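You operate a simulated robot arm through the tools that you are given. There is no shell and no other tool.

The job below is to be done with a simulated two-armed robot. You get a single attempt, and the scene is never put back.

## Task
Wrap the carton load's foot as its label says, then switch off.
Fine: Set the brake knob and count the layers by the label. Be clear of the turntable, load and film before you press start and while they turn. Stop, part the film with the square button, then switch off. Leave the speed at SLOW; snap no film, dent and drop nothing.

Only the result counts: the job must be done as asked and must still hold three seconds after the hand-in. Knocking over, shifting, dropping, spilling or breaking anything else fails it.

## Robot
Two 7-joint arms with two-finger parallel grippers on one trunk, on a base that moves. Base frame: it is fixed to the floor where the robot stands at the start and does not move with it; the origin is under the middle of the robot, x ahead of it, y to its left, z up. Units: mm, degrees, N and s.
The left shoulder is at the start at [70, 163, 1195], the right one opposite. With the tool pointing down near the work surface each hand reaches from about 100 to 740 mm from the robot's upright axis, wherever it stands, measured 20 degrees to its own side. Places, roughly: speed dial [600, -700, 1000]; wrap switch [600, -400, 1000]. Payload 3.43 kg a hand.
Tool frame (each hand has its own): the origin (TCP) lies between the finger pads and is the grasp point; the fingertips stand 34 mm ahead of it; z points along the fingers, y is the line along which they close. The gripper opens to 128 mm. The fingers are 24 mm wide and 12 mm thick; the gripper's body (48 by 130 mm) begins 96 mm behind the TCP.
Orientation is told as [roll, pitch, yaw] about the base's x, y, z axes, in that order, counted from this pose: with the fingers straight down and closing along the base's y, the tool's x points along the base's -x, its y along +y and its z along -z.

## Interface
- The arms move only by the tool move_arm. It takes "left_increments", "right_increments" or both (then of equal length, played together; a hand with none holds still); each is text: rows parted by semicolons, each of 7 numbers parted by spaces: the gripper command, from -1 (shut) to 1 (fully open), values between in proportion, then the shift along the base's x, y, z in mm, then the turn, a rotation vector about the base's x, y, z in degrees. In form: claw tx ty tz ax ay az; .... A call has 1 to 20 rows; each row is the pose to reach, as a shift and turn from the pose commanded when the call began. Rows are played at 5 a second. More than 50 mm and 8.6 degrees between two rows, or a gripper value outside its range, and nothing of the call is played. Where a pose cannot be reached the arm comes as near as it can. A force on the tool above 50 N (or 10 N above the force at the start of the call, whichever is more), or a blocked arm, ends the call early, and 0.2 s more pass. The fingers move at their own pace (about 153 mm/s each) and stop on an object; they squeeze with about 24 N. The grip force told is the motor's: it shows also when the fingers shut on nothing. Time passes only in rows, and 0.2 s behind the last, so rows that repeat a pose let the fingers close. It gives the time, the measured TCP pose, the force on the tool (base axes), the opening and the grip force at its end, in the units of the frame above (readings bear some noise), with the torque about the TCP (base axes, N m) and any sound that the robot's microphone picked up.
- Cameras (640 x 400 px; columns grow to the right, rows downward): "scene" is now at [139.7, -17.7, 1438.3]; the picture's right is [-0.23, -0.97, 0.00], its down [-0.41, 0.10, -0.91] and it looks along [0.88, -0.21, -0.43] (base axes); focal length 214 px, centre (320, 200). "left" rides on the left gripper at [76, 11, -160] in its tool frame; the picture's right is [-0.15, 0.99, 0.00], its down [-0.88, -0.13, -0.46] and it looks along [-0.45, -0.07, 0.89] (tool axes); focal length 234 px, centre (320, 200). "right" rides on the right gripper at [76, -11, -160] in its tool frame; the picture's right is [0.15, 0.99, 0.00], its down [-0.88, 0.13, -0.46] and it looks along [-0.45, 0.07, 0.89] (tool axes); focal length 234 px, centre (320, 200). There is no depth. A picture from a camera that has moved, and an enlarged one, comes with that camera's place and axes in the base frame and with its lens.
- snapshot(camera): a new picture of that camera. The clock stands still meanwhile.
- raise_lower(by): slides the trunk up (or, below 0, down) by that many mm; the arms and the scene camera ride with it, the base frame stays. It gives what a move gives, with no picture.
- base_move(legs): drives the robot by 1 to 6 legs, each [ahead, left, turn to the left] in mm, mm and degrees, along the robot's own axes; the way and the turn of a leg run together, so that a leg with both is an arc; at most 1500 mm and 180 degrees a leg. The arms and the cameras ride along, it lands a little off, and it stops where it bumps. It gives what a move gives.
- head_to(pan, tilt): turns the head with the scene camera to pan (to the left, within 86 degrees either way) and tilt (down, from -29 to 69), counted from straight ahead of the robot. It gives what a move gives.
- enlarge(camera, box): a new picture of the part [left, top, right, bottom] of that camera's present view, enlarged. The clock stands still meanwhile.
- close_job(): hands the job in; it is judged then, once.

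Nothing tells you exact positions but the pictures and the camera data. Unless the task says otherwise, let go and move clear before handing in.

The tools are called after "Call:" by a JSON object that holds its "name" and its "arguments". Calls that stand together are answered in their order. move_arm: Moves the arms, as the interface text tells. Its arguments: {"type":"object","properties":{"left_increments":{"type":"string"},"right_increments":{"type":"string"}},"required":[]} The other tools are called the same way: raise_lower (by) moves the trunk up or down; base_move (legs) drives the base; head_to (pan, tilt) turns the head that bears the scene camera; snapshot (camera) takes a picture; enlarge (camera, box) takes an enlarged picture of a part of a camera's view; close_job () hands the job in.

At the start:

```text
time_s: 0.0
left_eef_pos: [586.1, -78.4, 1318.3]
left_orientation: [0.0, 0.0, 0.0]
left_wrist_force: [-1.0, -0.2, 0.1]
left_torque: [0.0, 0.02, -0.01]
left_opening: 128.0
left_finger_force: 0.1
right_eef_pos: [349.5, -519.9, 1319.3]
right_orientation: [0.0, 0.1, 0.0]
right_wrist_force: [-0.4, 0.0, -0.6]
right_torque: [0.01, 0.0, 0.01]
right_opening: 128.3
right_finger_force: 0.2
trunk travel left (down, up): [-675.0, 265.0]
robot x, y, heading: [-1.3, -1.7, 0.1]
head pan, tilt (commanded): [-13.1, 25.2]
```

scene: 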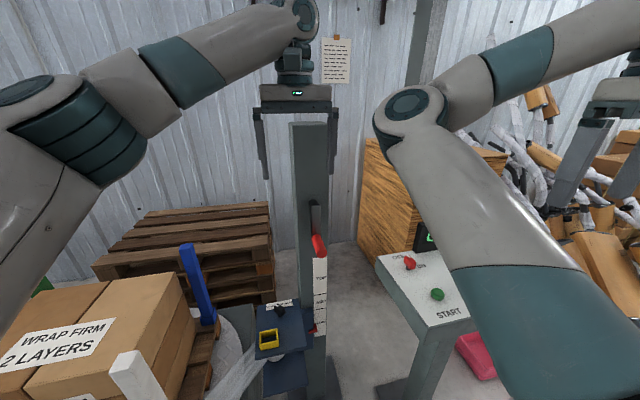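
right: 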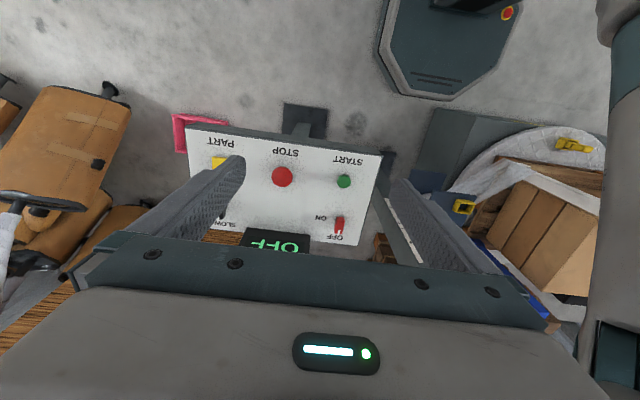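
left: 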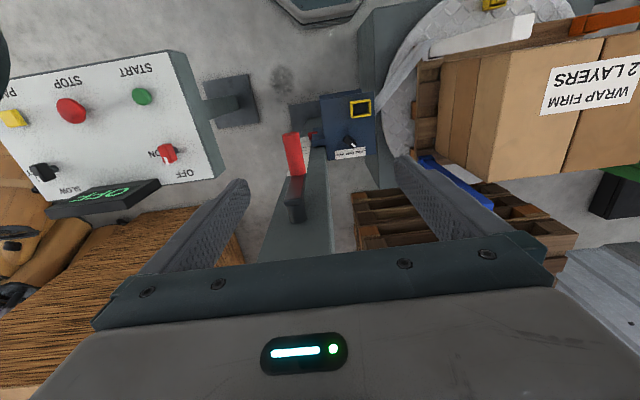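

I see a stretch wrapper: a carton load on a turntable to the left ahead, a film carriage on a mast with a knob and a red lever, a control panel on the right, and a note pinned on the wall. I'll look closer at the labels, the note and the controls before moving anything.

Call:
{"name": "enlarge", "arguments": {"camera": "scene", "box": [300, 20, 370, 100]}}

Call:
{"name": "enlarge", "arguments": {"camera": "scene", "box": [0, 230, 340, 400]}}

Call:
{"name": "enlarge", "arguments": {"camera": "right", "box": [160, 90, 420, 270]}}

Call:
{"name": "enlarge", "arguments": {"camera": "left", "box": [260, 60, 420, 240]}}

Call:
{"name": "enlarge", "arguments": {"camera": "left", "box": [0, 30, 260, 230]}}

```text
5.00 times, centred on (335, 60) of scene
camera zoom: at [139.7, -17.7, 1438.3], right [-0.23, -0.97, 0.0], down [-0.41, 0.1, -0.91], along [0.88, -0.21, -0.43], focal length 1072 px, centre (245, 900)
```

zoom: 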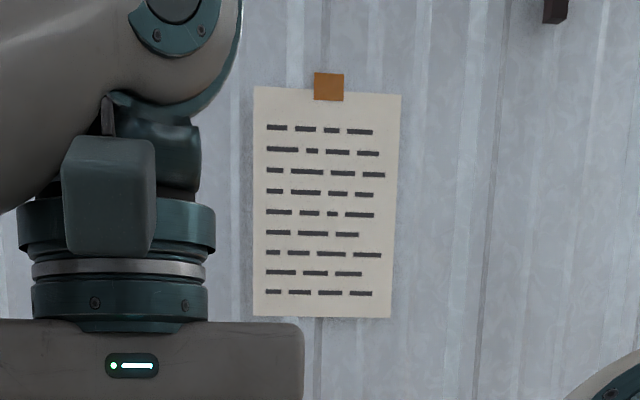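

```text
1.88 times, centred on (170, 315) of scene
camera zoom: at [139.7, -17.7, 1438.3], right [-0.23, -0.97, 0.0], down [-0.41, 0.1, -0.91], along [0.88, -0.21, -0.43], focal length 404 px, centre (602, -16)
```

zoom: 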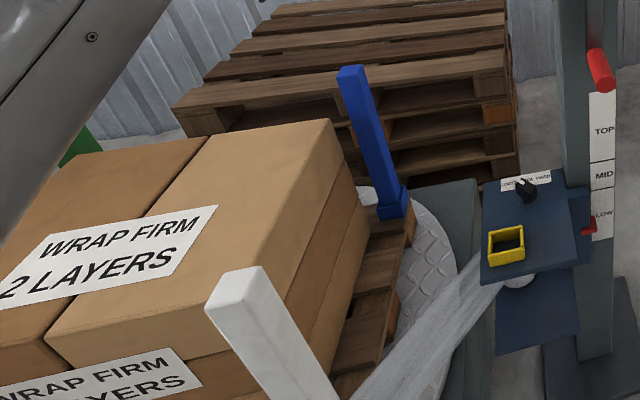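

```text
2.22 times, centred on (290, 180) of right
camera zoom: at [273.8, -530.0, 1479.1], right [-0.15, 0.99, 0.0], down [0.88, 0.13, 0.46], along [0.45, 0.07, -0.89], focal length 520 px, centre (387, 244)
```

zoom: 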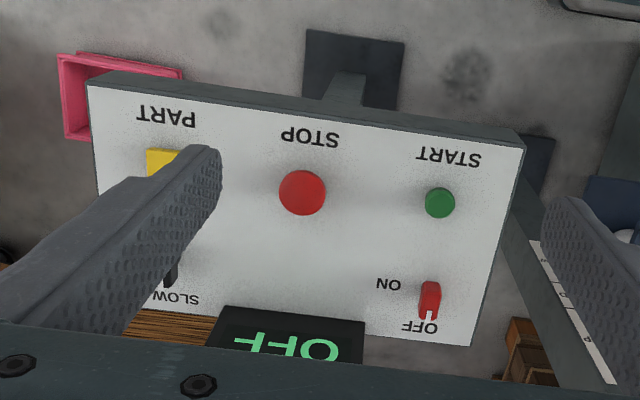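

```text
2.22 times, centred on (340, 150) of left
camera zoom: at [509.4, -68.4, 1477.8], right [0.15, 0.99, 0.0], down [0.88, -0.13, 0.46], along [0.45, -0.07, -0.89], focal length 520 px, centre (276, 311)
```

zoom: 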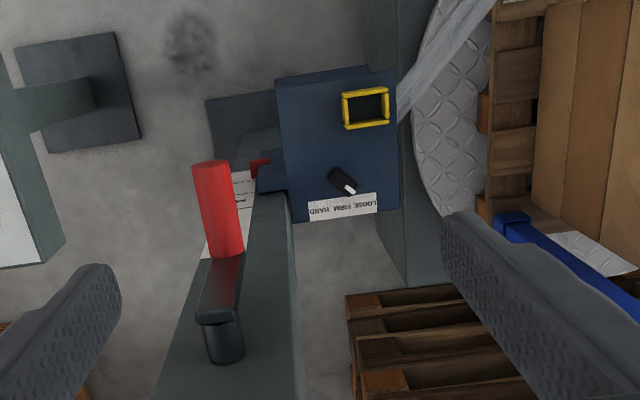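

```text
2.00 times, centred on (130, 130) of left
camera zoom: at [509.4, -68.4, 1477.8], right [0.15, 0.99, 0.0], down [0.88, -0.13, 0.46], along [0.45, -0.07, -0.89], focal length 468 px, centre (700, 340)
```

zoom: 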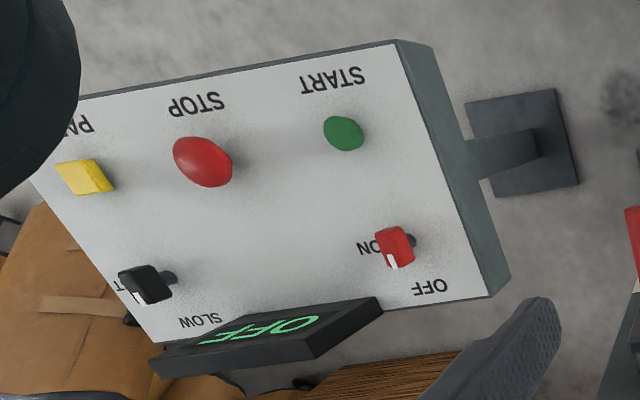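

The load's label reads "WRAP FIRM, 2 LAYERS"; the carriage carries a LOOSE/FIRM/HARD knob, and the panel has START, STOP, PART, SLOW dial and ON/OFF switch, all now OFF. I'll turn the head to look at the turntable side and the rest of the surroundings.

Call:
{"name": "head_to", "arguments": {"pan": 30, "tilt": 40}}

Call:
{"name": "enlarge", "arguments": {"camera": "right", "box": [420, 100, 640, 320]}}

Call:
{"name": "enlarge", "arguments": {"camera": "left", "box": [360, 0, 640, 220]}}

Call:
{"name": "enlarge", "arguments": {"camera": "left", "box": [315, 85, 385, 165]}}

```text
time_s: 1.1
left_eef_pos: [584.9, -79.0, 1318.0]
left_orientation: [0.0, 0.0, 0.0]
left_wrist_force: [-0.7, -0.1, 0.3]
left_torque: [-0.03, 0.0, 0.02]
left_opening: 127.9
left_finger_force: 0.0
right_eef_pos: [350.5, -520.1, 1319.9]
right_orientation: [0.0, 0.0, 0.0]
right_wrist_force: [-0.5, 0.9, -0.7]
right_torque: [0.0, -0.01, 0.01]
right_opening: 128.2
right_finger_force: 0.0
trunk travel left (down, up): [-675.0, 265.0]
robot x, y, heading: [0.8, 5.2, 0.0]
head pan, tilt (commanded): [30.0, 40.0]
```

```text
1.82 times, centred on (530, 210) of right
camera zoom: at [273.8, -530.0, 1479.1], right [-0.15, 0.99, 0.0], down [0.88, 0.13, 0.46], along [0.45, 0.07, -0.89], focal length 426 px, centre (-62, 182)
```

zoom: 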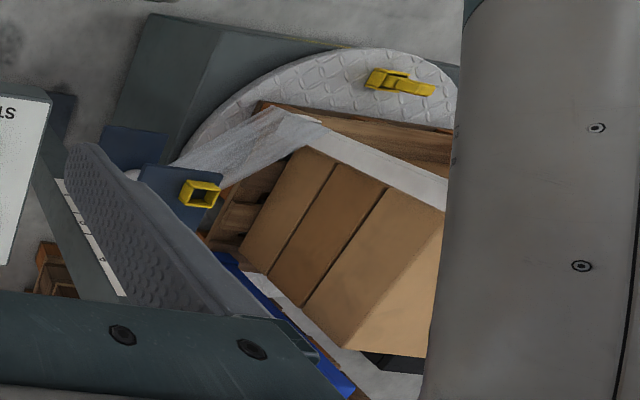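

```text
1.82 times, centred on (500, 110) of left
camera zoom: at [509.4, -68.4, 1477.8], right [0.15, 0.99, 0.0], down [0.88, -0.13, 0.46], along [0.45, -0.07, -0.89], focal length 426 px, centre (-7, 364)
```

zoom: 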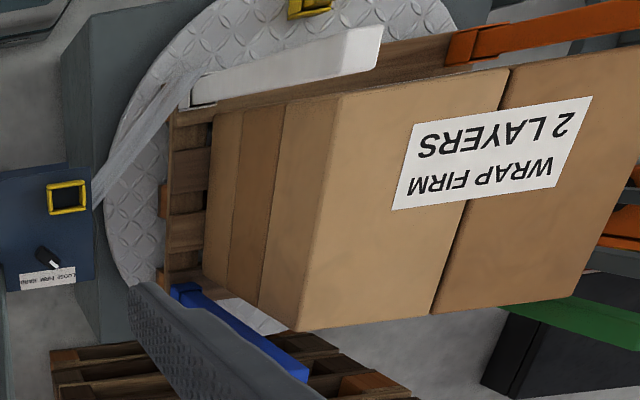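

```text
5.00 times, centred on (350, 125) of left
camera zoom: at [509.4, -68.4, 1477.8], right [0.15, 0.99, 0.0], down [0.88, -0.13, 0.46], along [0.45, -0.07, -0.89], focal length 1171 px, centre (170, 575)
```

zoom: 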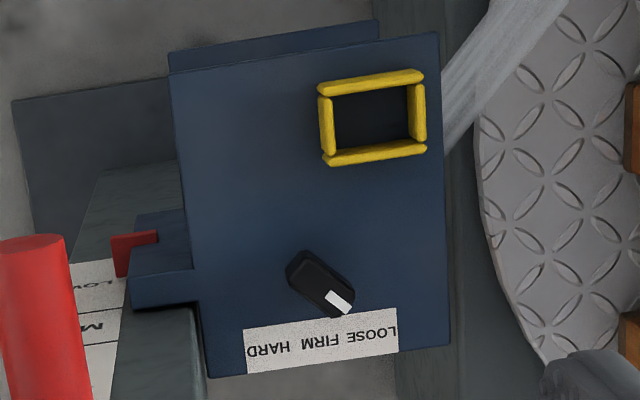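

The knob's white mark points to LOOSE (far left); FIRM is straight ahead. Something yellow lies on the turntable, so I'll take the scene view there.

Call:
{"name": "snapshot", "arguments": {"camera": "scene"}}

Call:
{"name": "enlarge", "arguments": {"camera": "right", "box": [530, 110, 620, 170]}}

```text
taken
camera scene: at [123.7, 45.6, 1415.3], right [0.5, -0.87, 0.0], down [-0.56, -0.32, -0.77], along [0.66, 0.38, -0.64], focal length 214 px, centre (320, 200)
```

scene: 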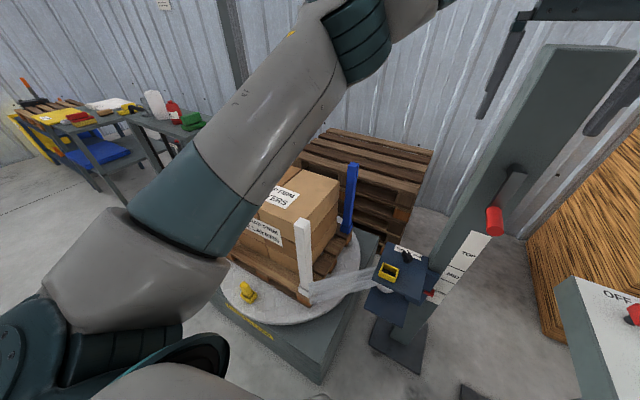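

```text
6.67 times, centred on (575, 140) of right
camera zoom: at [273.8, -530.0, 1479.1], right [-0.15, 0.99, 0.0], down [0.88, 0.13, 0.46], along [0.45, 0.07, -0.89], focal length 1561 px, centre (-1380, 600)
```

zoom: 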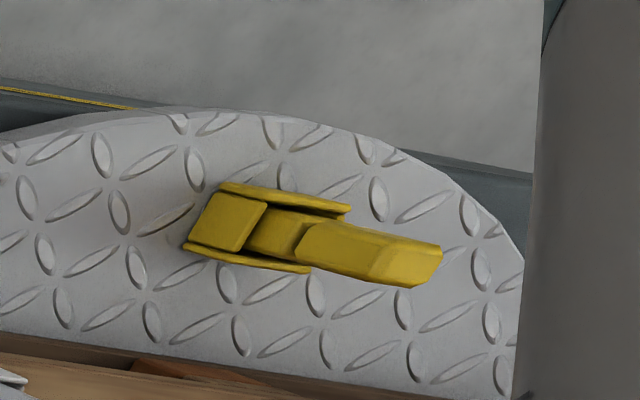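

A yellow fitting sits on the turntable's front rim and there is yellow writing on the base. I'll enlarge those.

Call:
{"name": "enlarge", "arguments": {"camera": "scene", "box": [200, 220, 380, 360]}}

Call:
{"name": "enlarge", "arguments": {"camera": "scene", "box": [360, 150, 520, 310]}}

Call:
{"name": "enlarge", "arguments": {"camera": "scene", "box": [0, 60, 230, 200]}}

Call:
{"name": "enlarge", "arguments": {"camera": "scene", "box": [230, 140, 400, 320]}}

```text
2.86 times, centred on (290, 290) of scene
camera zoom: at [123.7, 45.6, 1415.3], right [0.5, -0.87, 0.0], down [-0.56, -0.32, -0.77], along [0.66, 0.38, -0.64], focal length 613 px, centre (406, -57)
```

zoom: 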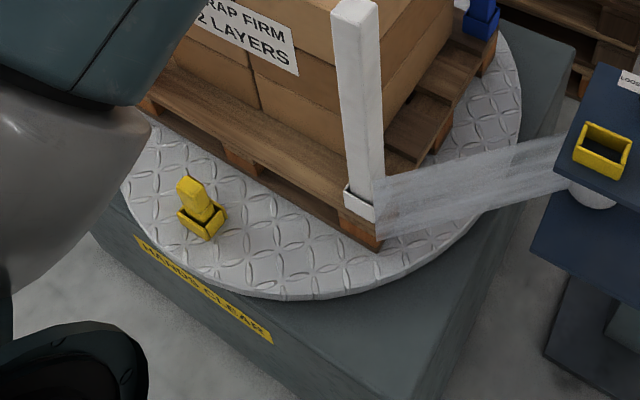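

```text
2.50 times, centred on (440, 230) of scene
camera zoom: at [123.7, 45.6, 1415.3], right [0.5, -0.87, 0.0], down [-0.56, -0.32, -0.77], along [0.66, 0.38, -0.64], focal length 536 px, centre (20, 125)
```

zoom: 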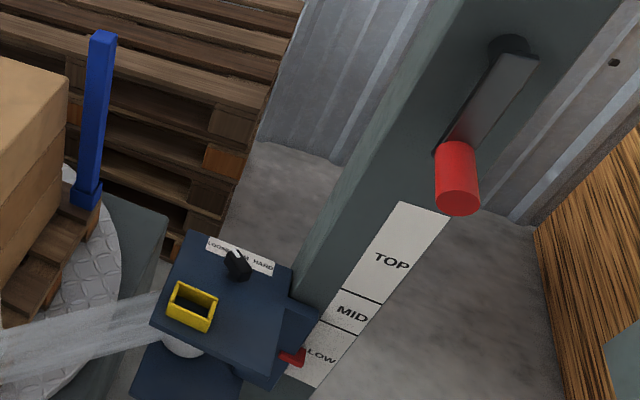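

```text
2.78 times, centred on (115, 130) of scene
camera zoom: at [123.7, 45.6, 1415.3], right [0.5, -0.87, 0.0], down [-0.56, -0.32, -0.77], along [0.66, 0.38, -0.64], focal length 597 px, centre (890, 395)
```

zoom: 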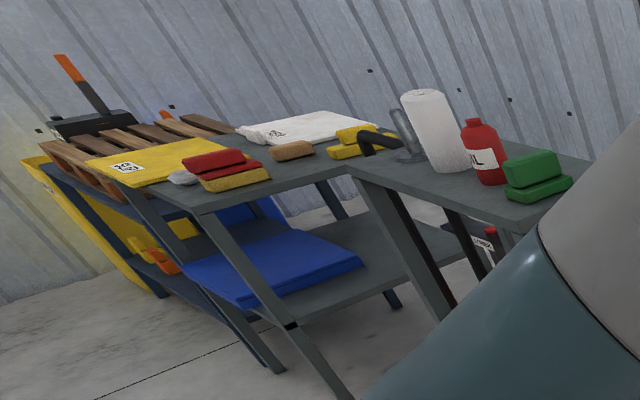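

```text
2.22 times, centred on (315, 230) of scene
camera zoom: at [123.7, 45.6, 1415.3], right [0.5, -0.87, 0.0], down [-0.56, -0.32, -0.77], along [0.66, 0.38, -0.64], focal length 477 px, centre (331, 133)
```

zoom: 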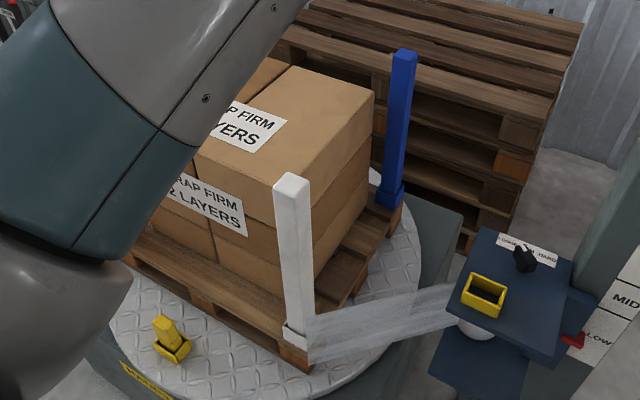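

The carriage pointer stands at LOW (the foot), which is right, and only the brake knob (roughly [690, 0, 750]) needs to go LOOSE→FIRM. I'll bring the left hand to the left of the crank handle (about [579,-124,1093]) and look down at the knob from closer.

Call:
{"name": "move_arm", "arguments": {"left_increments": "1 0 45 0 0 0 0; 1 0 90 0 0 0 0; 1 0 120 0 0 0 0; 1 10 120 -40 0 0 0; 1 20 110 -80 0 0 0; 1 20 100 -120 0 0 0; 1 20 100 -160 0 0 0"}}

Call:
{"name": "snapshot", "arguments": {"camera": "left"}}

Call:
{"name": "head_to", "arguments": {"pan": 0, "tilt": 40}}

Call:
{"name": "snapshot", "arguments": {"camera": "scene"}}

```text
time_s: 2.7
left_eef_pos: [607.1, 22.3, 1159.1]
left_orientation: [-0.2, 0.2, 0.1]
left_wrist_force: [0.7, 0.2, 1.0]
left_torque: [-0.01, 0.04, -0.01]
left_opening: 128.1
left_finger_force: 0.1
right_eef_pos: [351.1, -517.5, 1320.3]
right_orientation: [0.1, 0.1, -0.1]
right_wrist_force: [-0.7, 0.4, -0.3]
right_torque: [-0.03, 0.02, 0.02]
right_opening: 128.2
right_finger_force: 0.0
trunk travel left (down, up): [-675.0, 265.0]
robot x, y, heading: [-1.5, 2.0, 0.1]
head pan, tilt (commanded): [30.0, 40.0]
```

```text
taken
camera left: at [532.2, 31.9, 1318.3], right [0.14, 0.99, 0.0], down [0.88, -0.13, 0.45], along [0.45, -0.07, -0.89], focal length 234 px, centre (320, 200)
```

left: 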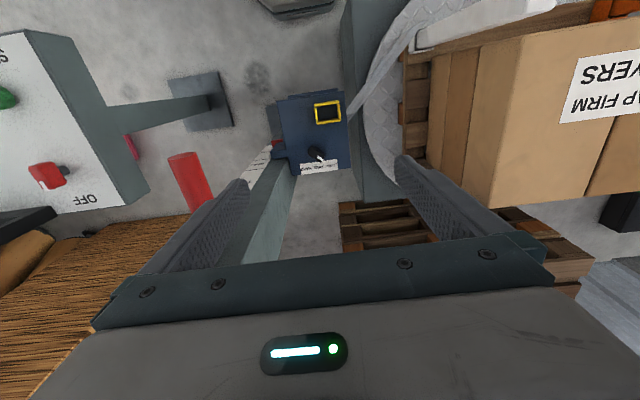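

```text
time_s: 3.6
left_eef_pos: [606.8, 22.0, 1159.8]
left_orientation: [0.0, 0.0, 0.0]
left_wrist_force: [0.0, 0.4, 0.6]
left_torque: [0.02, 0.01, -0.02]
left_opening: 128.0
left_finger_force: 0.1
right_eef_pos: [349.8, -519.0, 1319.9]
right_orientation: [0.0, 0.0, -0.1]
right_wrist_force: [-0.6, -0.5, -0.7]
right_torque: [0.01, -0.01, 0.02]
right_opening: 128.0
right_finger_force: 0.1
trunk travel left (down, up): [-675.0, 265.0]
robot x, y, heading: [4.0, -3.2, 0.1]
head pan, tilt (commanded): [0.0, 40.0]
```

```text
taken
camera scene: at [135.0, 3.4, 1415.2], right [0.0, -1.0, 0.0], down [-0.64, 0.0, -0.77], along [0.77, 0.0, -0.64], focal length 214 px, centre (320, 200)
```

scene: 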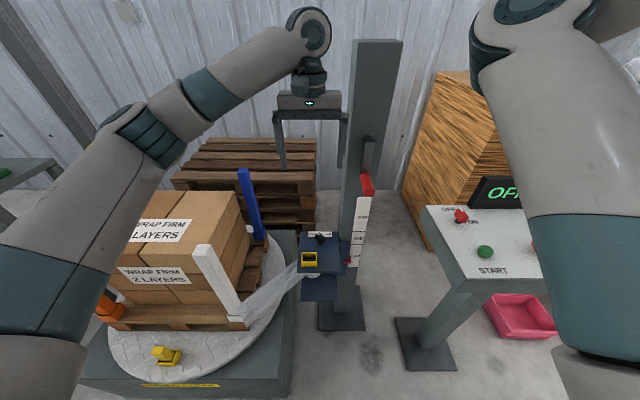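

The carriage is straight ahead with the knob at its far edge. I'll enlarge it in both views to fix its place.

Call:
{"name": "enlarge", "arguments": {"camera": "left", "box": [260, 85, 380, 185]}}

Call:
{"name": "enlarge", "arguments": {"camera": "scene", "box": [280, 170, 390, 310]}}

Call:
{"name": "enlarge", "arguments": {"camera": "scene", "box": [80, 170, 320, 400]}}

```text
4.00 times, centred on (320, 135) of left
camera zoom: at [530.5, 31.1, 1319.4], right [0.15, 0.99, 0.0], down [0.88, -0.13, 0.46], along [0.45, -0.07, -0.89], focal length 937 px, centre (320, 460)
```

zoom: 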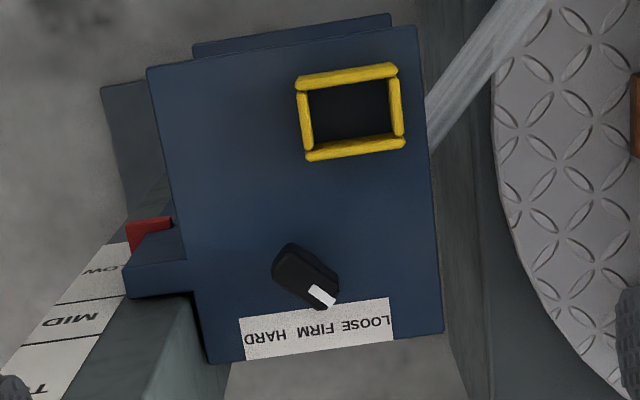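

```text
2.86 times, centred on (335, 240) of scene
camera zoom: at [135.0, 3.4, 1415.2], right [0.0, -1.0, 0.0], down [-0.64, 0.0, -0.77], along [0.77, 0.0, -0.64], focal length 613 px, centre (277, 86)
```

zoom: 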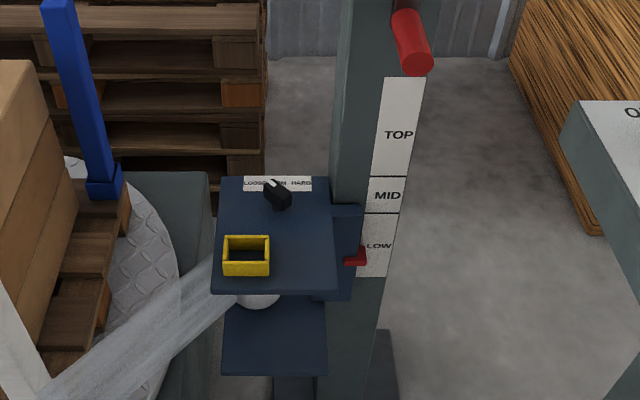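

```text
1.74 times, centred on (200, 285) of scene
camera zoom: at [135.0, 3.4, 1415.2], right [0.0, -1.0, 0.0], down [-0.64, 0.0, -0.77], along [0.77, 0.0, -0.64], focal length 373 px, centre (529, 52)
```

zoom: 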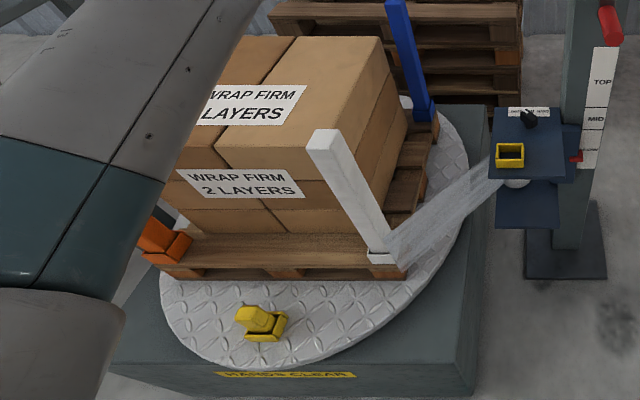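

The knob is at about [687, 0, 755] on a plate spanning y −76…79, with the mast only ~80 mm to its right. I'd like to stand further right and a bit ahead so that both the knob (left hand) and the panel (right hand) are in comfortable reach; first I raise and fold the left hand and look to the right for free floor.

Call:
{"name": "move_arm", "arguments": {"left_increments": "1 -20 0 40 0 0 0; 1 -50 0 80 0 0 0; 1 -80 0 120 0 0 0; 1 -110 0 160 0 0 0; 1 -150 0 170 0 0 0"}}

Call:
{"name": "head_to", "arguments": {"pan": -55, "tilt": 45}}

Call:
{"name": "snapshot", "arguments": {"camera": "scene"}}

Call:
{"name": "snapshot", "arguments": {"camera": "right"}}

```text
time_s: 4.8
left_eef_pos: [451.2, 22.8, 1329.7]
left_orientation: [0.0, 0.0, 0.0]
left_wrist_force: [-0.2, 0.4, -0.6]
left_torque: [0.01, -0.02, 0.0]
left_opening: 127.9
left_finger_force: 0.0
right_eef_pos: [348.3, -519.5, 1319.1]
right_orientation: [0.0, 0.0, 0.0]
right_wrist_force: [-0.3, -0.4, -0.3]
right_torque: [0.03, 0.01, 0.0]
right_opening: 128.0
right_finger_force: 0.1
trunk travel left (down, up): [-675.0, 265.0]
robot x, y, heading: [0.5, -3.0, -0.2]
head pan, tilt (commanded): [0.0, 40.0]
```

```text
time_s: 6.1
left_eef_pos: [453.3, 23.7, 1330.0]
left_orientation: [0.0, -0.1, 0.0]
left_wrist_force: [0.1, -0.2, 1.1]
left_torque: [-0.02, 0.03, 0.0]
left_opening: 127.9
left_finger_force: 0.1
right_eef_pos: [349.7, -518.9, 1319.7]
right_orientation: [-0.1, 0.0, 0.0]
right_wrist_force: [0.5, -0.2, -0.1]
right_torque: [-0.02, -0.02, -0.01]
right_opening: 127.8
right_finger_force: 0.0
trunk travel left (down, up): [-675.0, 265.0]
robot x, y, heading: [-2.5, -2.1, 0.1]
head pan, tilt (commanded): [-55.0, 45.0]
```

```text
taken
camera scene: at [96.8, -63.3, 1408.0], right [-0.82, -0.57, 0.0], down [-0.41, 0.58, -0.71], along [0.41, -0.58, -0.71], focal length 214 px, centre (320, 200)
```

scene: 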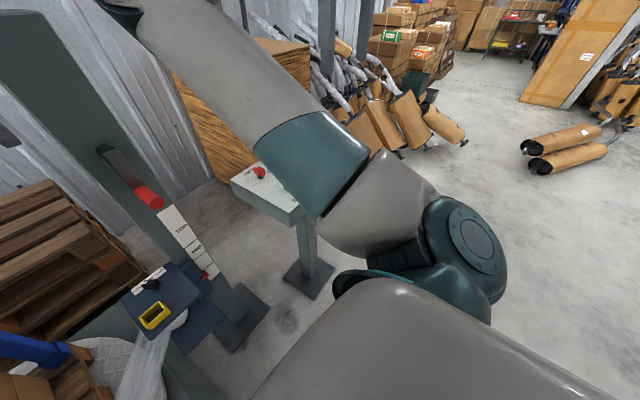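

```text
taken
camera right: at [273.9, -530.0, 1479.1], right [-0.15, 0.99, 0.0], down [0.88, 0.13, 0.46], along [0.45, 0.07, -0.89], focal length 234 px, centre (320, 200)
```

right: 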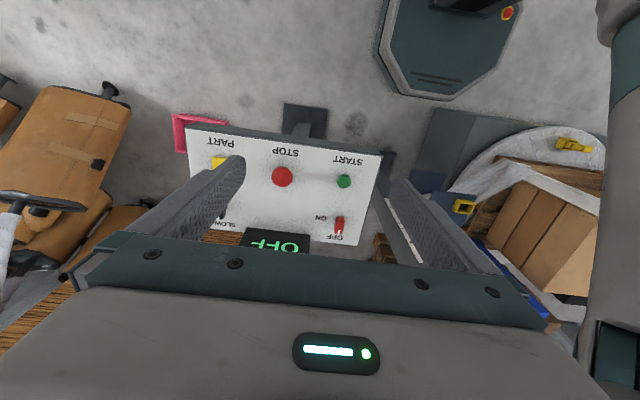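

The floor to my right is open; the panel's foot plate is near [495,-580] and the mast's beyond x≈600. I'll drive 300 mm to the right, then 80 mm ahead.

Call:
{"name": "base_move", "arguments": {"legs": [[0, -300, 0], [80, 0, 0]]}}

Call:
{"name": "head_to", "arguments": {"pan": 20, "tilt": 40}}

Call:
{"name": "snapshot", "arguments": {"camera": "scene"}}

Call:
{"name": "snapshot", "arguments": {"camera": "right"}}

Call:
{"name": "snapshot", "arguments": {"camera": "left"}}

```text
time_s: 8.8
left_eef_pos: [531.1, -281.9, 1330.7]
left_orientation: [0.0, -0.1, 0.4]
left_wrist_force: [-0.2, 0.6, 0.4]
left_torque: [0.04, 0.0, 0.03]
left_opening: 128.1
left_finger_force: 0.0
right_eef_pos: [432.4, -825.5, 1319.7]
right_orientation: [0.0, -0.1, 0.5]
right_wrist_force: [0.1, 0.3, -0.6]
right_torque: [-0.01, 0.02, 0.0]
right_opening: 128.0
right_finger_force: 0.0
trunk travel left (down, up): [-675.0, 265.0]
robot x, y, heading: [79.2, -306.7, 0.5]
head pan, tilt (commanded): [-55.0, 45.0]
```

```text
time_s: 10.3
left_eef_pos: [533.1, -280.8, 1328.9]
left_orientation: [0.0, 0.0, 0.4]
left_wrist_force: [0.1, 0.3, 0.3]
left_torque: [0.01, 0.0, -0.01]
left_opening: 128.1
left_finger_force: 0.1
right_eef_pos: [433.4, -823.7, 1319.5]
right_orientation: [0.1, 0.0, 0.4]
right_wrist_force: [0.4, 0.6, -0.2]
right_torque: [0.0, -0.02, 0.01]
right_opening: 128.3
right_finger_force: 0.0
trunk travel left (down, up): [-675.0, 265.0]
robot x, y, heading: [78.3, -304.9, 0.7]
head pan, tilt (commanded): [20.0, 40.0]
```

```text
taken
camera scene: at [209.1, -274.3, 1415.3], right [0.35, -0.94, 0.0], down [-0.6, -0.22, -0.77], along [0.72, 0.27, -0.64], focal length 214 px, centre (320, 200)
```

scene: 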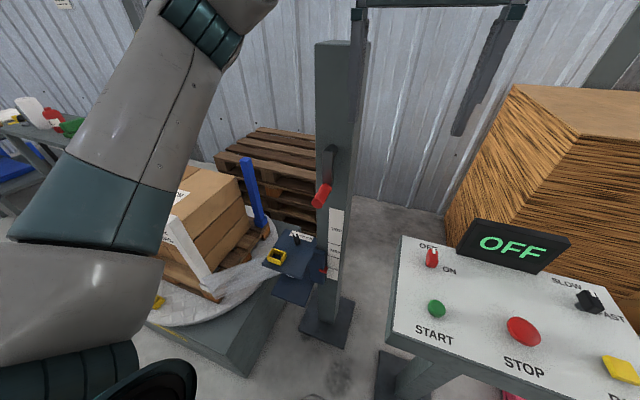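

```text
taken
camera right: at [357.6, -835.3, 1479.3], right [-0.15, 0.99, 0.0], down [0.88, 0.14, 0.46], along [0.45, 0.07, -0.89], focal length 234 px, centre (320, 200)
```

right: 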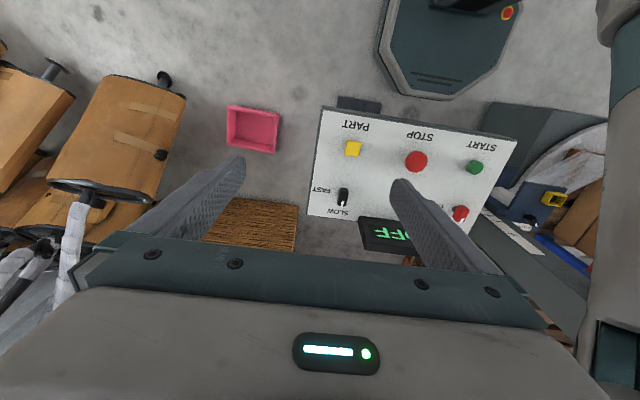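

```text
taken
camera left: at [456.7, -271.8, 1489.4], right [0.14, 0.99, 0.0], down [0.88, -0.12, 0.46], along [0.45, -0.06, -0.89], focal length 234 px, centre (320, 200)
```

left: 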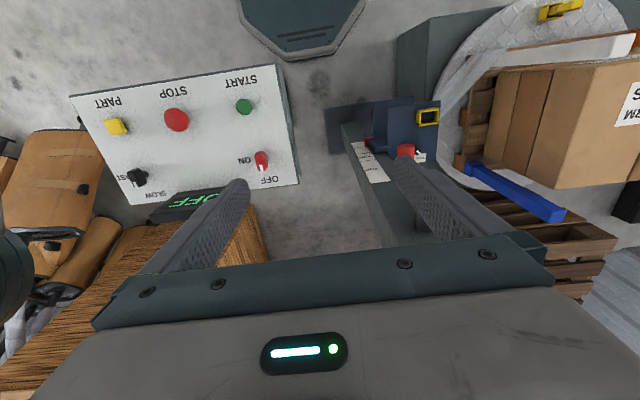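

Everything is in good reach now; the display reads OFF and the speed dial is at SLOW. Next I bring the left hand back over, left of the crank handle, and down to about 245 mm above the knob.

Call:
{"name": "move_arm", "arguments": {"left_increments": "0.1 0 48 0 0 0 0; 0.1 0 96 0 0 0 0; 0.1 0 144 0 0 0 0; 0.1 0 192 0 0 0 0; 0.1 0 240 0 0 0 0; 0.1 10 285 0 0 0 0; 0.1 30 291 -40 0 0 0; 0.1 50 291 -80 0 0 0; 0.1 70 291 -120 0 0 0; 0.1 90 291 -160 0 0 0; 0.1 108 291 -200 0 0 0; 0.1 108 291 -240 0 0 0; 0.1 108 291 -280 0 0 0; 0.1 108 291 -325 0 0 0"}}

Call:
{"name": "snapshot", "arguments": {"camera": "left"}}

Call:
{"name": "snapshot", "arguments": {"camera": "scene"}}

```text
time_s: 13.3
left_eef_pos: [639.8, 11.5, 1005.4]
left_orientation: [0.0, 0.0, 0.5]
left_wrist_force: [0.1, 0.8, 0.9]
left_torque: [-0.01, 0.03, 0.01]
left_opening: 70.3
left_finger_force: 0.0
right_eef_pos: [434.7, -823.4, 1319.2]
right_orientation: [0.0, 0.0, 0.5]
right_wrist_force: [0.0, 0.4, 0.5]
right_torque: [0.01, 0.01, 0.0]
right_opening: 127.9
right_finger_force: 0.1
trunk travel left (down, up): [-675.0, 265.0]
robot x, y, heading: [76.4, -305.6, 0.5]
head pan, tilt (commanded): [20.0, 40.0]
```

```text
taken
camera left: at [564.2, 19.7, 1165.1], right [0.14, 0.99, 0.0], down [0.88, -0.12, 0.46], along [0.45, -0.06, -0.89], focal length 234 px, centre (320, 200)
```

left: 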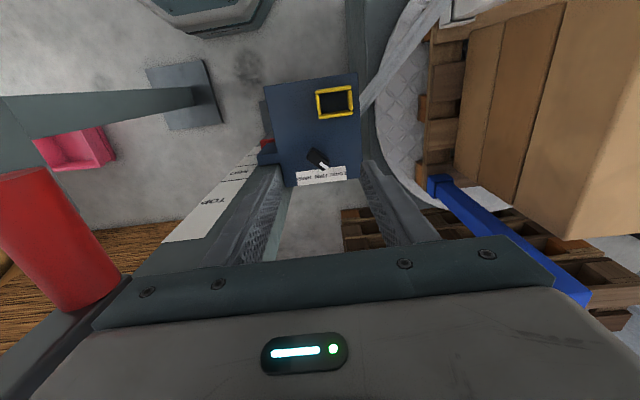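

```text
taken
camera scene: at [210.0, -273.5, 1415.2], right [0.35, -0.94, 0.0], down [-0.6, -0.23, -0.77], along [0.72, 0.27, -0.64], focal length 214 px, centre (320, 200)
```

scene: 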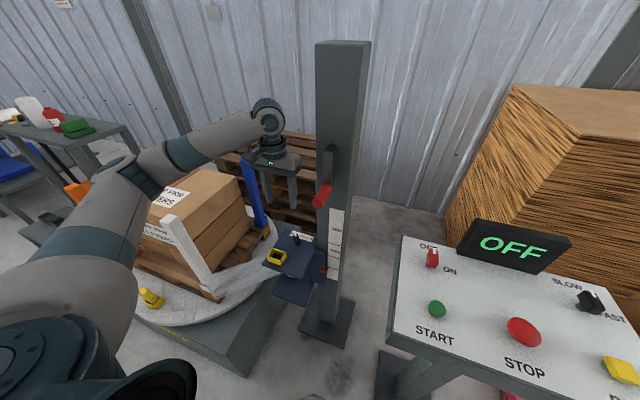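

The hand is above the carriage with clearance to crank and mast. I'll enlarge the knob for a sharper fix and check the arm's clearance to the load.

Call:
{"name": "enlarge", "arguments": {"camera": "left", "box": [260, 70, 380, 190]}}

Call:
{"name": "enlarge", "arguments": {"camera": "scene", "box": [240, 130, 360, 310]}}

Call:
{"name": "head_to", "arguments": {"pan": 45, "tilt": 35}}

Call:
{"name": "snapshot", "arguments": {"camera": "scene"}}

```text
3.33 times, centred on (320, 130) of left
camera zoom: at [564.2, 19.7, 1165.1], right [0.14, 0.99, 0.0], down [0.88, -0.12, 0.46], along [0.45, -0.06, -0.89], focal length 781 px, centre (320, 433)
```

zoom: 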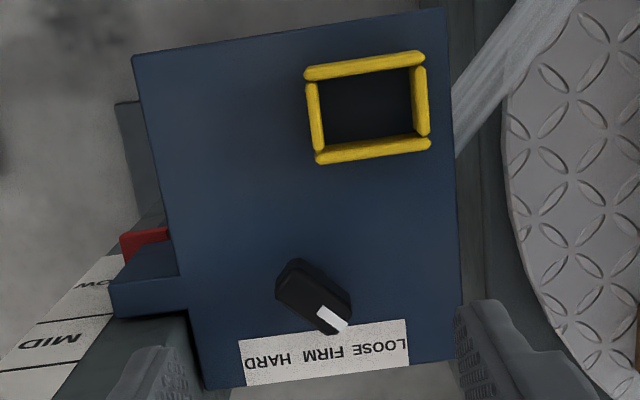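

```text
2.22 times, centred on (300, 220) of scene
camera zoom: at [210.0, -273.5, 1415.2], right [0.35, -0.94, 0.0], down [-0.6, -0.23, -0.77], along [0.72, 0.27, -0.64], focal length 477 px, centre (364, 156)
```

zoom: 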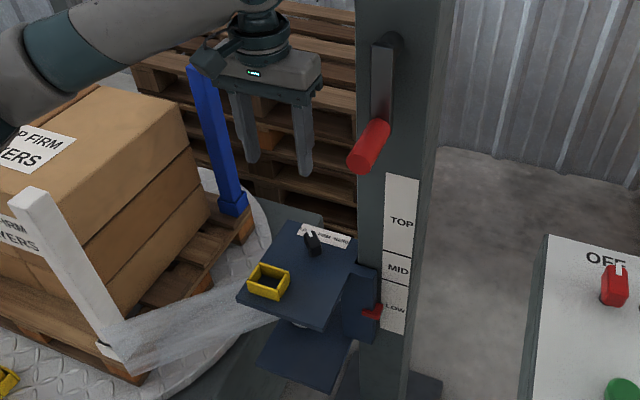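

```text
time_s: 14.2
left_eef_pos: [639.9, 9.5, 1006.6]
left_orientation: [0.0, -0.1, 0.4]
left_wrist_force: [-0.1, 0.9, 1.1]
left_torque: [0.01, 0.0, 0.02]
left_opening: 70.8
left_finger_force: 0.1
right_eef_pos: [434.3, -823.6, 1320.6]
right_orientation: [0.0, 0.0, 0.4]
right_wrist_force: [0.7, 0.0, -0.4]
right_torque: [0.0, -0.02, 0.0]
right_opening: 127.9
right_finger_force: 0.0
trunk travel left (down, up): [-675.0, 265.0]
robot x, y, heading: [80.5, -306.0, 0.5]
head pan, tilt (commanded): [45.0, 35.0]
```

```text
taken
camera scene: at [191.5, -241.3, 1422.8], right [0.71, -0.7, 0.0], down [-0.4, -0.41, -0.82], along [0.57, 0.58, -0.57], focal length 214 px, centre (320, 200)
```

scene: 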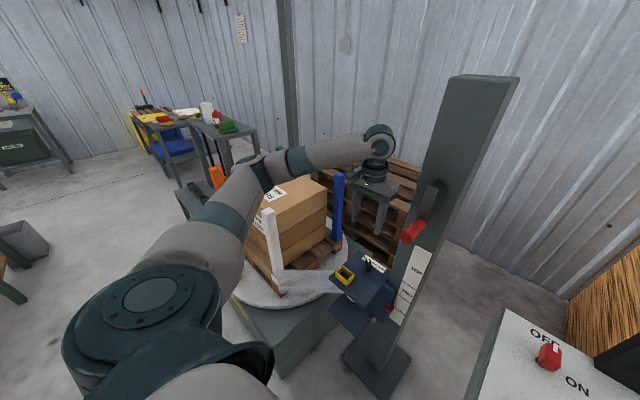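

Knob centre works out to [689, 0], its bar pointing 40° left (LOOSE), FIRM straight ahead, plate top at z≈736. I'll turn the left hand 40° and bring it over the knob, still 125 mm high.

Call:
{"name": "move_arm", "arguments": {"left_increments": "0.1 15 -3 -30 0 0 8; 0.1 30 -6 -60 0 0 16; 0.1 40 -8 -90 0 0 24; 0.1 49 -10.5 -110 0 0 32; 0.1 49 -10.5 -125 0 0 39.5"}}

Call:
{"name": "snapshot", "arguments": {"camera": "left"}}

Call:
{"name": "snapshot", "arguments": {"camera": "scene"}}

```text
time_s: 15.4
left_eef_pos: [689.8, -0.8, 878.2]
left_orientation: [0.0, 0.0, 40.0]
left_wrist_force: [0.8, -0.5, -0.3]
left_torque: [0.02, -0.01, -0.03]
left_opening: 70.5
left_finger_force: 0.0
right_eef_pos: [433.4, -824.3, 1318.7]
right_orientation: [0.1, 0.0, 0.4]
right_wrist_force: [0.7, 0.2, 0.7]
right_torque: [0.03, -0.02, -0.01]
right_opening: 128.3
right_finger_force: 0.0
trunk travel left (down, up): [-675.0, 265.0]
robot x, y, heading: [80.5, -308.0, 0.4]
head pan, tilt (commanded): [45.0, 35.0]
```

```text
taken
camera left: at [624.9, -42.9, 1038.7], right [-0.53, 0.85, 0.0], down [0.76, 0.47, 0.46], along [0.39, 0.24, -0.89], focal length 234 px, centre (320, 200)
```

left: 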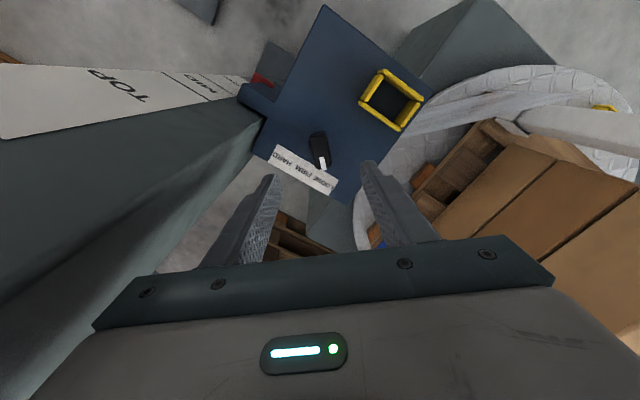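

```text
taken
camera scene: at [191.3, -240.9, 1422.8], right [0.71, -0.7, 0.0], down [-0.4, -0.41, -0.82], along [0.57, 0.58, -0.57], focal length 214 px, centre (320, 200)
```

scene: 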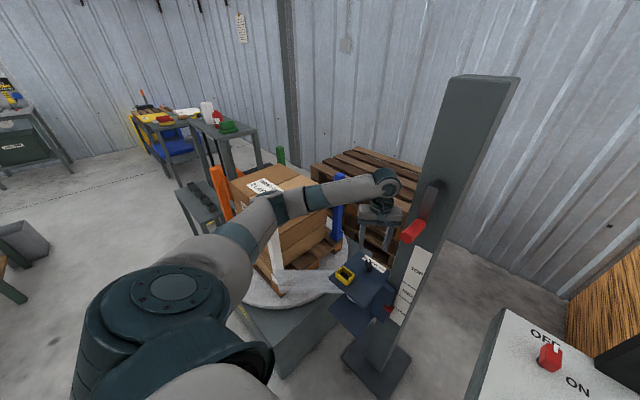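

The hand is well clear of the mast and the knob lies almost exactly under the grasp point. One closer look before descending.

Call:
{"name": "enlarge", "arguments": {"camera": "left", "box": [260, 100, 380, 200]}}

Call:
{"name": "enlarge", "arguments": {"camera": "scene", "box": [240, 150, 440, 310]}}

```text
4.00 times, centred on (320, 150) of left
camera zoom: at [624.9, -42.9, 1038.7], right [-0.53, 0.85, 0.0], down [0.76, 0.47, 0.46], along [0.39, 0.24, -0.89], focal length 937 px, centre (320, 400)
```

zoom: 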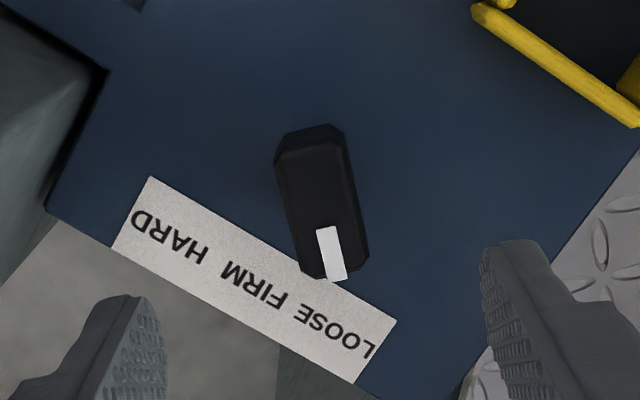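

```text
2.50 times, centred on (340, 230) of scene
camera zoom: at [191.3, -240.9, 1422.8], right [0.71, -0.7, 0.0], down [-0.4, -0.41, -0.82], along [0.57, 0.58, -0.57], focal length 536 px, centre (270, 125)
```

zoom: 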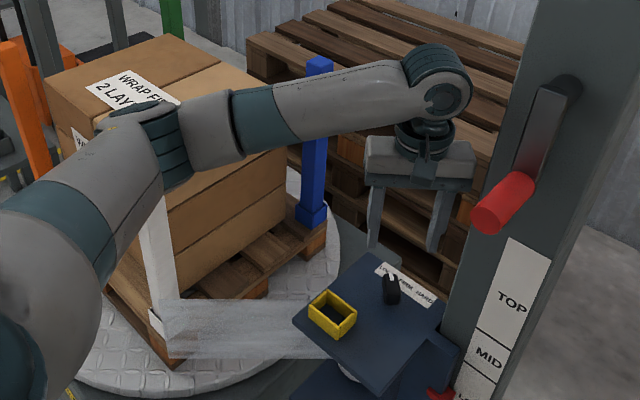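

The bar is parallel to my fingers and centred. I'll go straight down to TCP z≈776 (tips about 6 mm above the plate).

Call:
{"name": "move_arm", "arguments": {"left_increments": "0.1 0 0 -30 0 0 0; 0.1 0 0 -60 0 0 0; 0.1 0 0 -85 0 0 0; 0.1 0 0 -95 0 0 0; 0.1 0 0 -102 0 0 0; 0.1 0 0 -102 0 0 0"}}

Call:
{"name": "snapshot", "arguments": {"camera": "left"}}

Call:
{"name": "enlarge", "arguments": {"camera": "scene", "box": [240, 150, 440, 310]}}

```text
time_s: 16.8
left_eef_pos: [689.2, -0.7, 777.3]
left_orientation: [0.0, 0.0, 39.9]
left_wrist_force: [-0.1, -0.1, 0.8]
left_torque: [0.0, -0.01, -0.03]
left_opening: 70.4
left_finger_force: 0.0
right_eef_pos: [434.7, -824.2, 1321.1]
right_orientation: [0.0, 0.0, 0.4]
right_wrist_force: [-0.3, 0.1, 0.1]
right_torque: [0.0, 0.0, 0.0]
right_opening: 127.9
right_finger_force: 0.0
trunk travel left (down, up): [-675.0, 265.0]
robot x, y, heading: [83.6, -308.8, 0.6]
head pan, tilt (commanded): [45.0, 35.0]
```

```text
taken
camera left: at [624.3, -42.3, 937.1], right [-0.52, 0.85, 0.0], down [0.76, 0.47, 0.46], along [0.39, 0.24, -0.89], focal length 234 px, centre (320, 200)
```

left: 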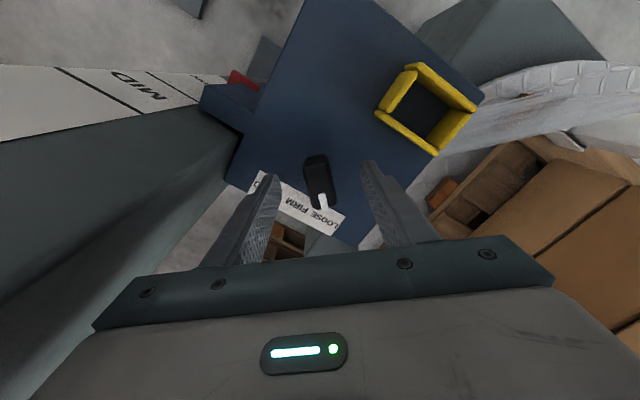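

```text
2.50 times, centred on (340, 230) of scene
camera zoom: at [191.4, -241.2, 1422.8], right [0.71, -0.7, 0.0], down [-0.4, -0.41, -0.82], along [0.57, 0.58, -0.57], focal length 536 px, centre (270, 125)
```

zoom: 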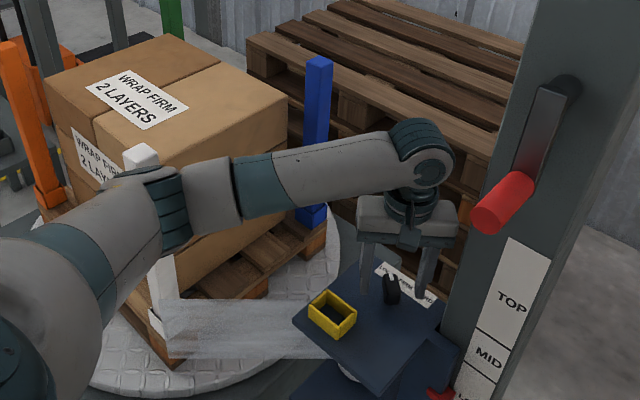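

The knob sits between the pads at grasp height. I'll shut the gripper on it.

Call:
{"name": "move_arm", "arguments": {"left_increments": "-1 0 0 0 0 0 0; -1 0 0 0 0 0 0; -1 0 0 0 0 0 0"}}

Call:
{"name": "enlarge", "arguments": {"camera": "left", "box": [220, 120, 420, 260]}}

```text
time_s: 17.6
left_eef_pos: [689.2, -0.3, 778.1]
left_orientation: [-0.1, -0.1, 40.1]
left_wrist_force: [0.6, 0.1, -0.2]
left_torque: [-0.05, -0.04, 0.03]
left_opening: 21.6
left_finger_force: 44.9
right_eef_pos: [433.6, -824.3, 1319.3]
right_orientation: [0.1, 0.0, 0.4]
right_wrist_force: [0.0, 0.6, 0.3]
right_torque: [0.0, 0.03, 0.0]
right_opening: 128.3
right_finger_force: 0.1
trunk travel left (down, up): [-675.0, 265.0]
robot x, y, heading: [81.8, -308.2, 0.3]
head pan, tilt (commanded): [45.0, 35.0]
```

```text
2.86 times, centred on (320, 190) of left
camera zoom: at [624.4, -42.4, 937.2], right [-0.52, 0.85, 0.0], down [0.76, 0.47, 0.46], along [0.39, 0.24, -0.89], focal length 669 px, centre (320, 229)
```

zoom: 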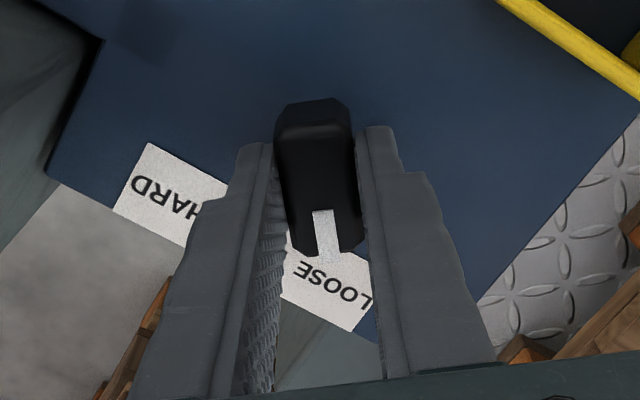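

The knob is held firmly (opening 21.6 mm) with no side force. Now I turn it 40° clockwise to FIRM.

Call:
{"name": "move_arm", "arguments": {"left_increments": "-1 0 0 0 0 0 -8; -1 0 0 0 0 0 -16; -1 0 0 0 0 0 -24; -1 0 0 0 0 0 -32; -1 0 0 0 0 0 -40; -1 0 0 0 0 0 -40"}}

Call:
{"name": "snapshot", "arguments": {"camera": "left"}}

Call:
{"name": "enlarge", "arguments": {"camera": "left", "box": [220, 120, 420, 260]}}

```text
time_s: 19.0
left_eef_pos: [690.0, 0.4, 778.8]
left_orientation: [-0.1, 0.0, 0.0]
left_wrist_force: [-1.9, 4.5, 1.0]
left_torque: [0.18, 0.24, 0.01]
left_opening: 21.9
left_finger_force: 45.0
right_eef_pos: [433.4, -823.4, 1320.5]
right_orientation: [0.0, 0.0, 0.5]
right_wrist_force: [0.1, -0.1, -0.1]
right_torque: [-0.05, -0.01, -0.01]
right_opening: 127.9
right_finger_force: 0.0
trunk travel left (down, up): [-675.0, 265.0]
robot x, y, heading: [82.2, -307.2, 0.8]
head pan, tilt (commanded): [45.0, 35.0]
```

```text
taken
camera left: at [613.6, 9.8, 937.7], right [0.15, 0.99, 0.0], down [0.88, -0.13, 0.46], along [0.45, -0.07, -0.89], focal length 234 px, centre (320, 200)
```

left: 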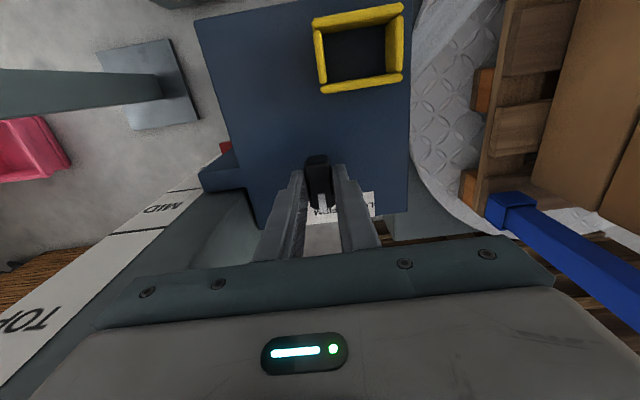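

```text
2.86 times, centred on (320, 190) of left
camera zoom: at [613.6, 9.8, 937.7], right [0.15, 0.99, 0.0], down [0.88, -0.13, 0.46], along [0.45, -0.07, -0.89], focal length 669 px, centre (320, 229)
```

zoom: 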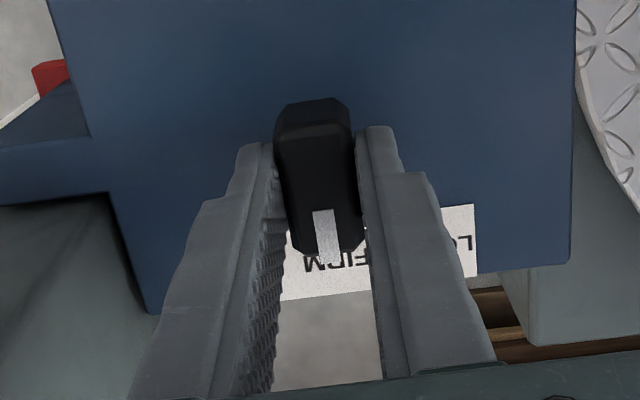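

The white mark now points at FIRM. I'll open the fingers and rise straight up, then check that it stays there.

Call:
{"name": "move_arm", "arguments": {"left_increments": "0 0 0 0 0 0 0; 0 0 0 0 0 0 0; 0 0 0 30 0 0 0; 0 0 0 70 0 0 0; 0 0 0 110 0 0 0; 0 -10 0 150 0 0 0"}}

Call:
{"name": "snapshot", "arguments": {"camera": "left"}}

Call:
{"name": "enlarge", "arguments": {"camera": "left", "box": [240, 90, 400, 200]}}

```text
time_s: 20.4
left_eef_pos: [679.0, -1.5, 927.7]
left_orientation: [-0.1, -0.1, 0.0]
left_wrist_force: [-0.7, -0.5, -0.2]
left_torque: [-0.01, -0.01, -0.01]
left_opening: 63.9
left_finger_force: 0.0
right_eef_pos: [432.1, -823.1, 1320.4]
right_orientation: [0.1, 0.0, 0.5]
right_wrist_force: [-0.6, 0.2, 0.1]
right_torque: [0.01, 0.01, 0.01]
right_opening: 128.1
right_finger_force: 0.0
trunk travel left (down, up): [-675.0, 265.0]
robot x, y, heading: [82.0, -309.5, 0.5]
head pan, tilt (commanded): [45.0, 35.0]
```

```text
taken
camera left: at [603.2, 7.9, 1087.4], right [0.15, 0.99, 0.0], down [0.88, -0.13, 0.46], along [0.45, -0.07, -0.89], focal length 234 px, centre (320, 200)
```

left: 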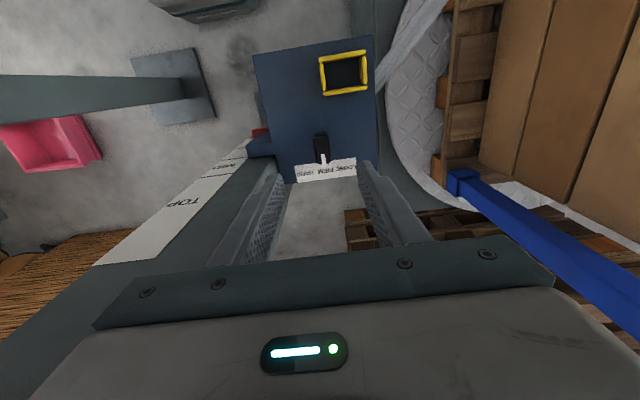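

```text
3.64 times, centred on (320, 145) of left
camera zoom: at [603.2, 7.9, 1087.4], right [0.15, 0.99, 0.0], down [0.88, -0.13, 0.46], along [0.45, -0.07, -0.89], focal length 852 px, centre (320, 400)
```

zoom: 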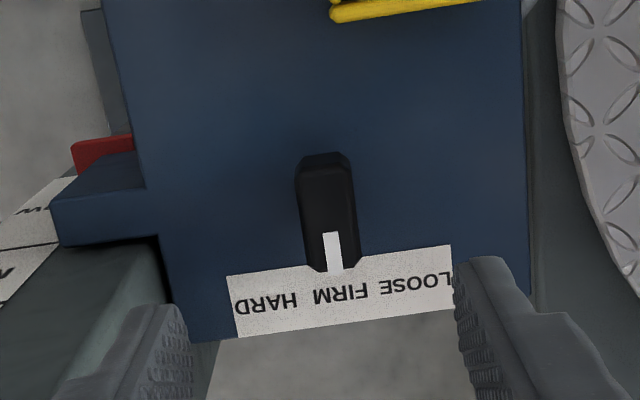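

The knob stays on FIRM. Now I lift the left hand straight up past the crank handle and fold it back toward the robot.

Call:
{"name": "move_arm", "arguments": {"left_increments": "0 -10 0 45 0 0 0; 0 -20 0 90 0 0 0; 0 -30 0 135 0 0 0; 0 -40 0 180 0 0 0; 0 -50 0 225 0 0 0; 0 -60 0 270 0 0 0; 0 -75 0 315 0 0 0; 0 -90 0 360 0 0 0; 0 -110 0 400 0 0 0; 0 -150 -20 400 0 0 0; 0 -190 -40 400 0 0 0; 0 -230 -60 400 0 0 0; 0 -260 -95 400 0 0 0; 0 -275 -140 400 0 0 0; 0 -275 -150 400 0 0 0"}}

Call:
{"name": "snapshot", "arguments": {"camera": "scene"}}

```text
time_s: 23.6
left_eef_pos: [404.1, -148.5, 1329.0]
left_orientation: [0.0, 0.0, 0.2]
left_wrist_force: [0.9, 0.5, 0.1]
left_torque: [-0.02, -0.01, 0.03]
left_opening: 63.9
left_finger_force: 0.0
right_eef_pos: [434.5, -822.1, 1321.1]
right_orientation: [0.0, 0.0, 0.4]
right_wrist_force: [0.5, -0.5, -0.4]
right_torque: [0.01, 0.02, -0.01]
right_opening: 128.3
right_finger_force: 0.0
trunk travel left (down, up): [-675.0, 265.0]
robot x, y, heading: [80.1, -309.2, 0.5]
head pan, tilt (commanded): [45.0, 35.0]
```

```text
taken
camera scene: at [191.4, -240.7, 1422.7], right [0.71, -0.7, 0.0], down [-0.4, -0.41, -0.82], along [0.57, 0.58, -0.57], focal length 214 px, centre (320, 200)
```

scene: 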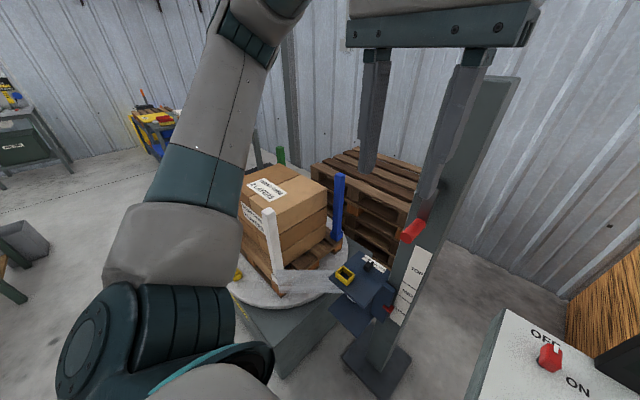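

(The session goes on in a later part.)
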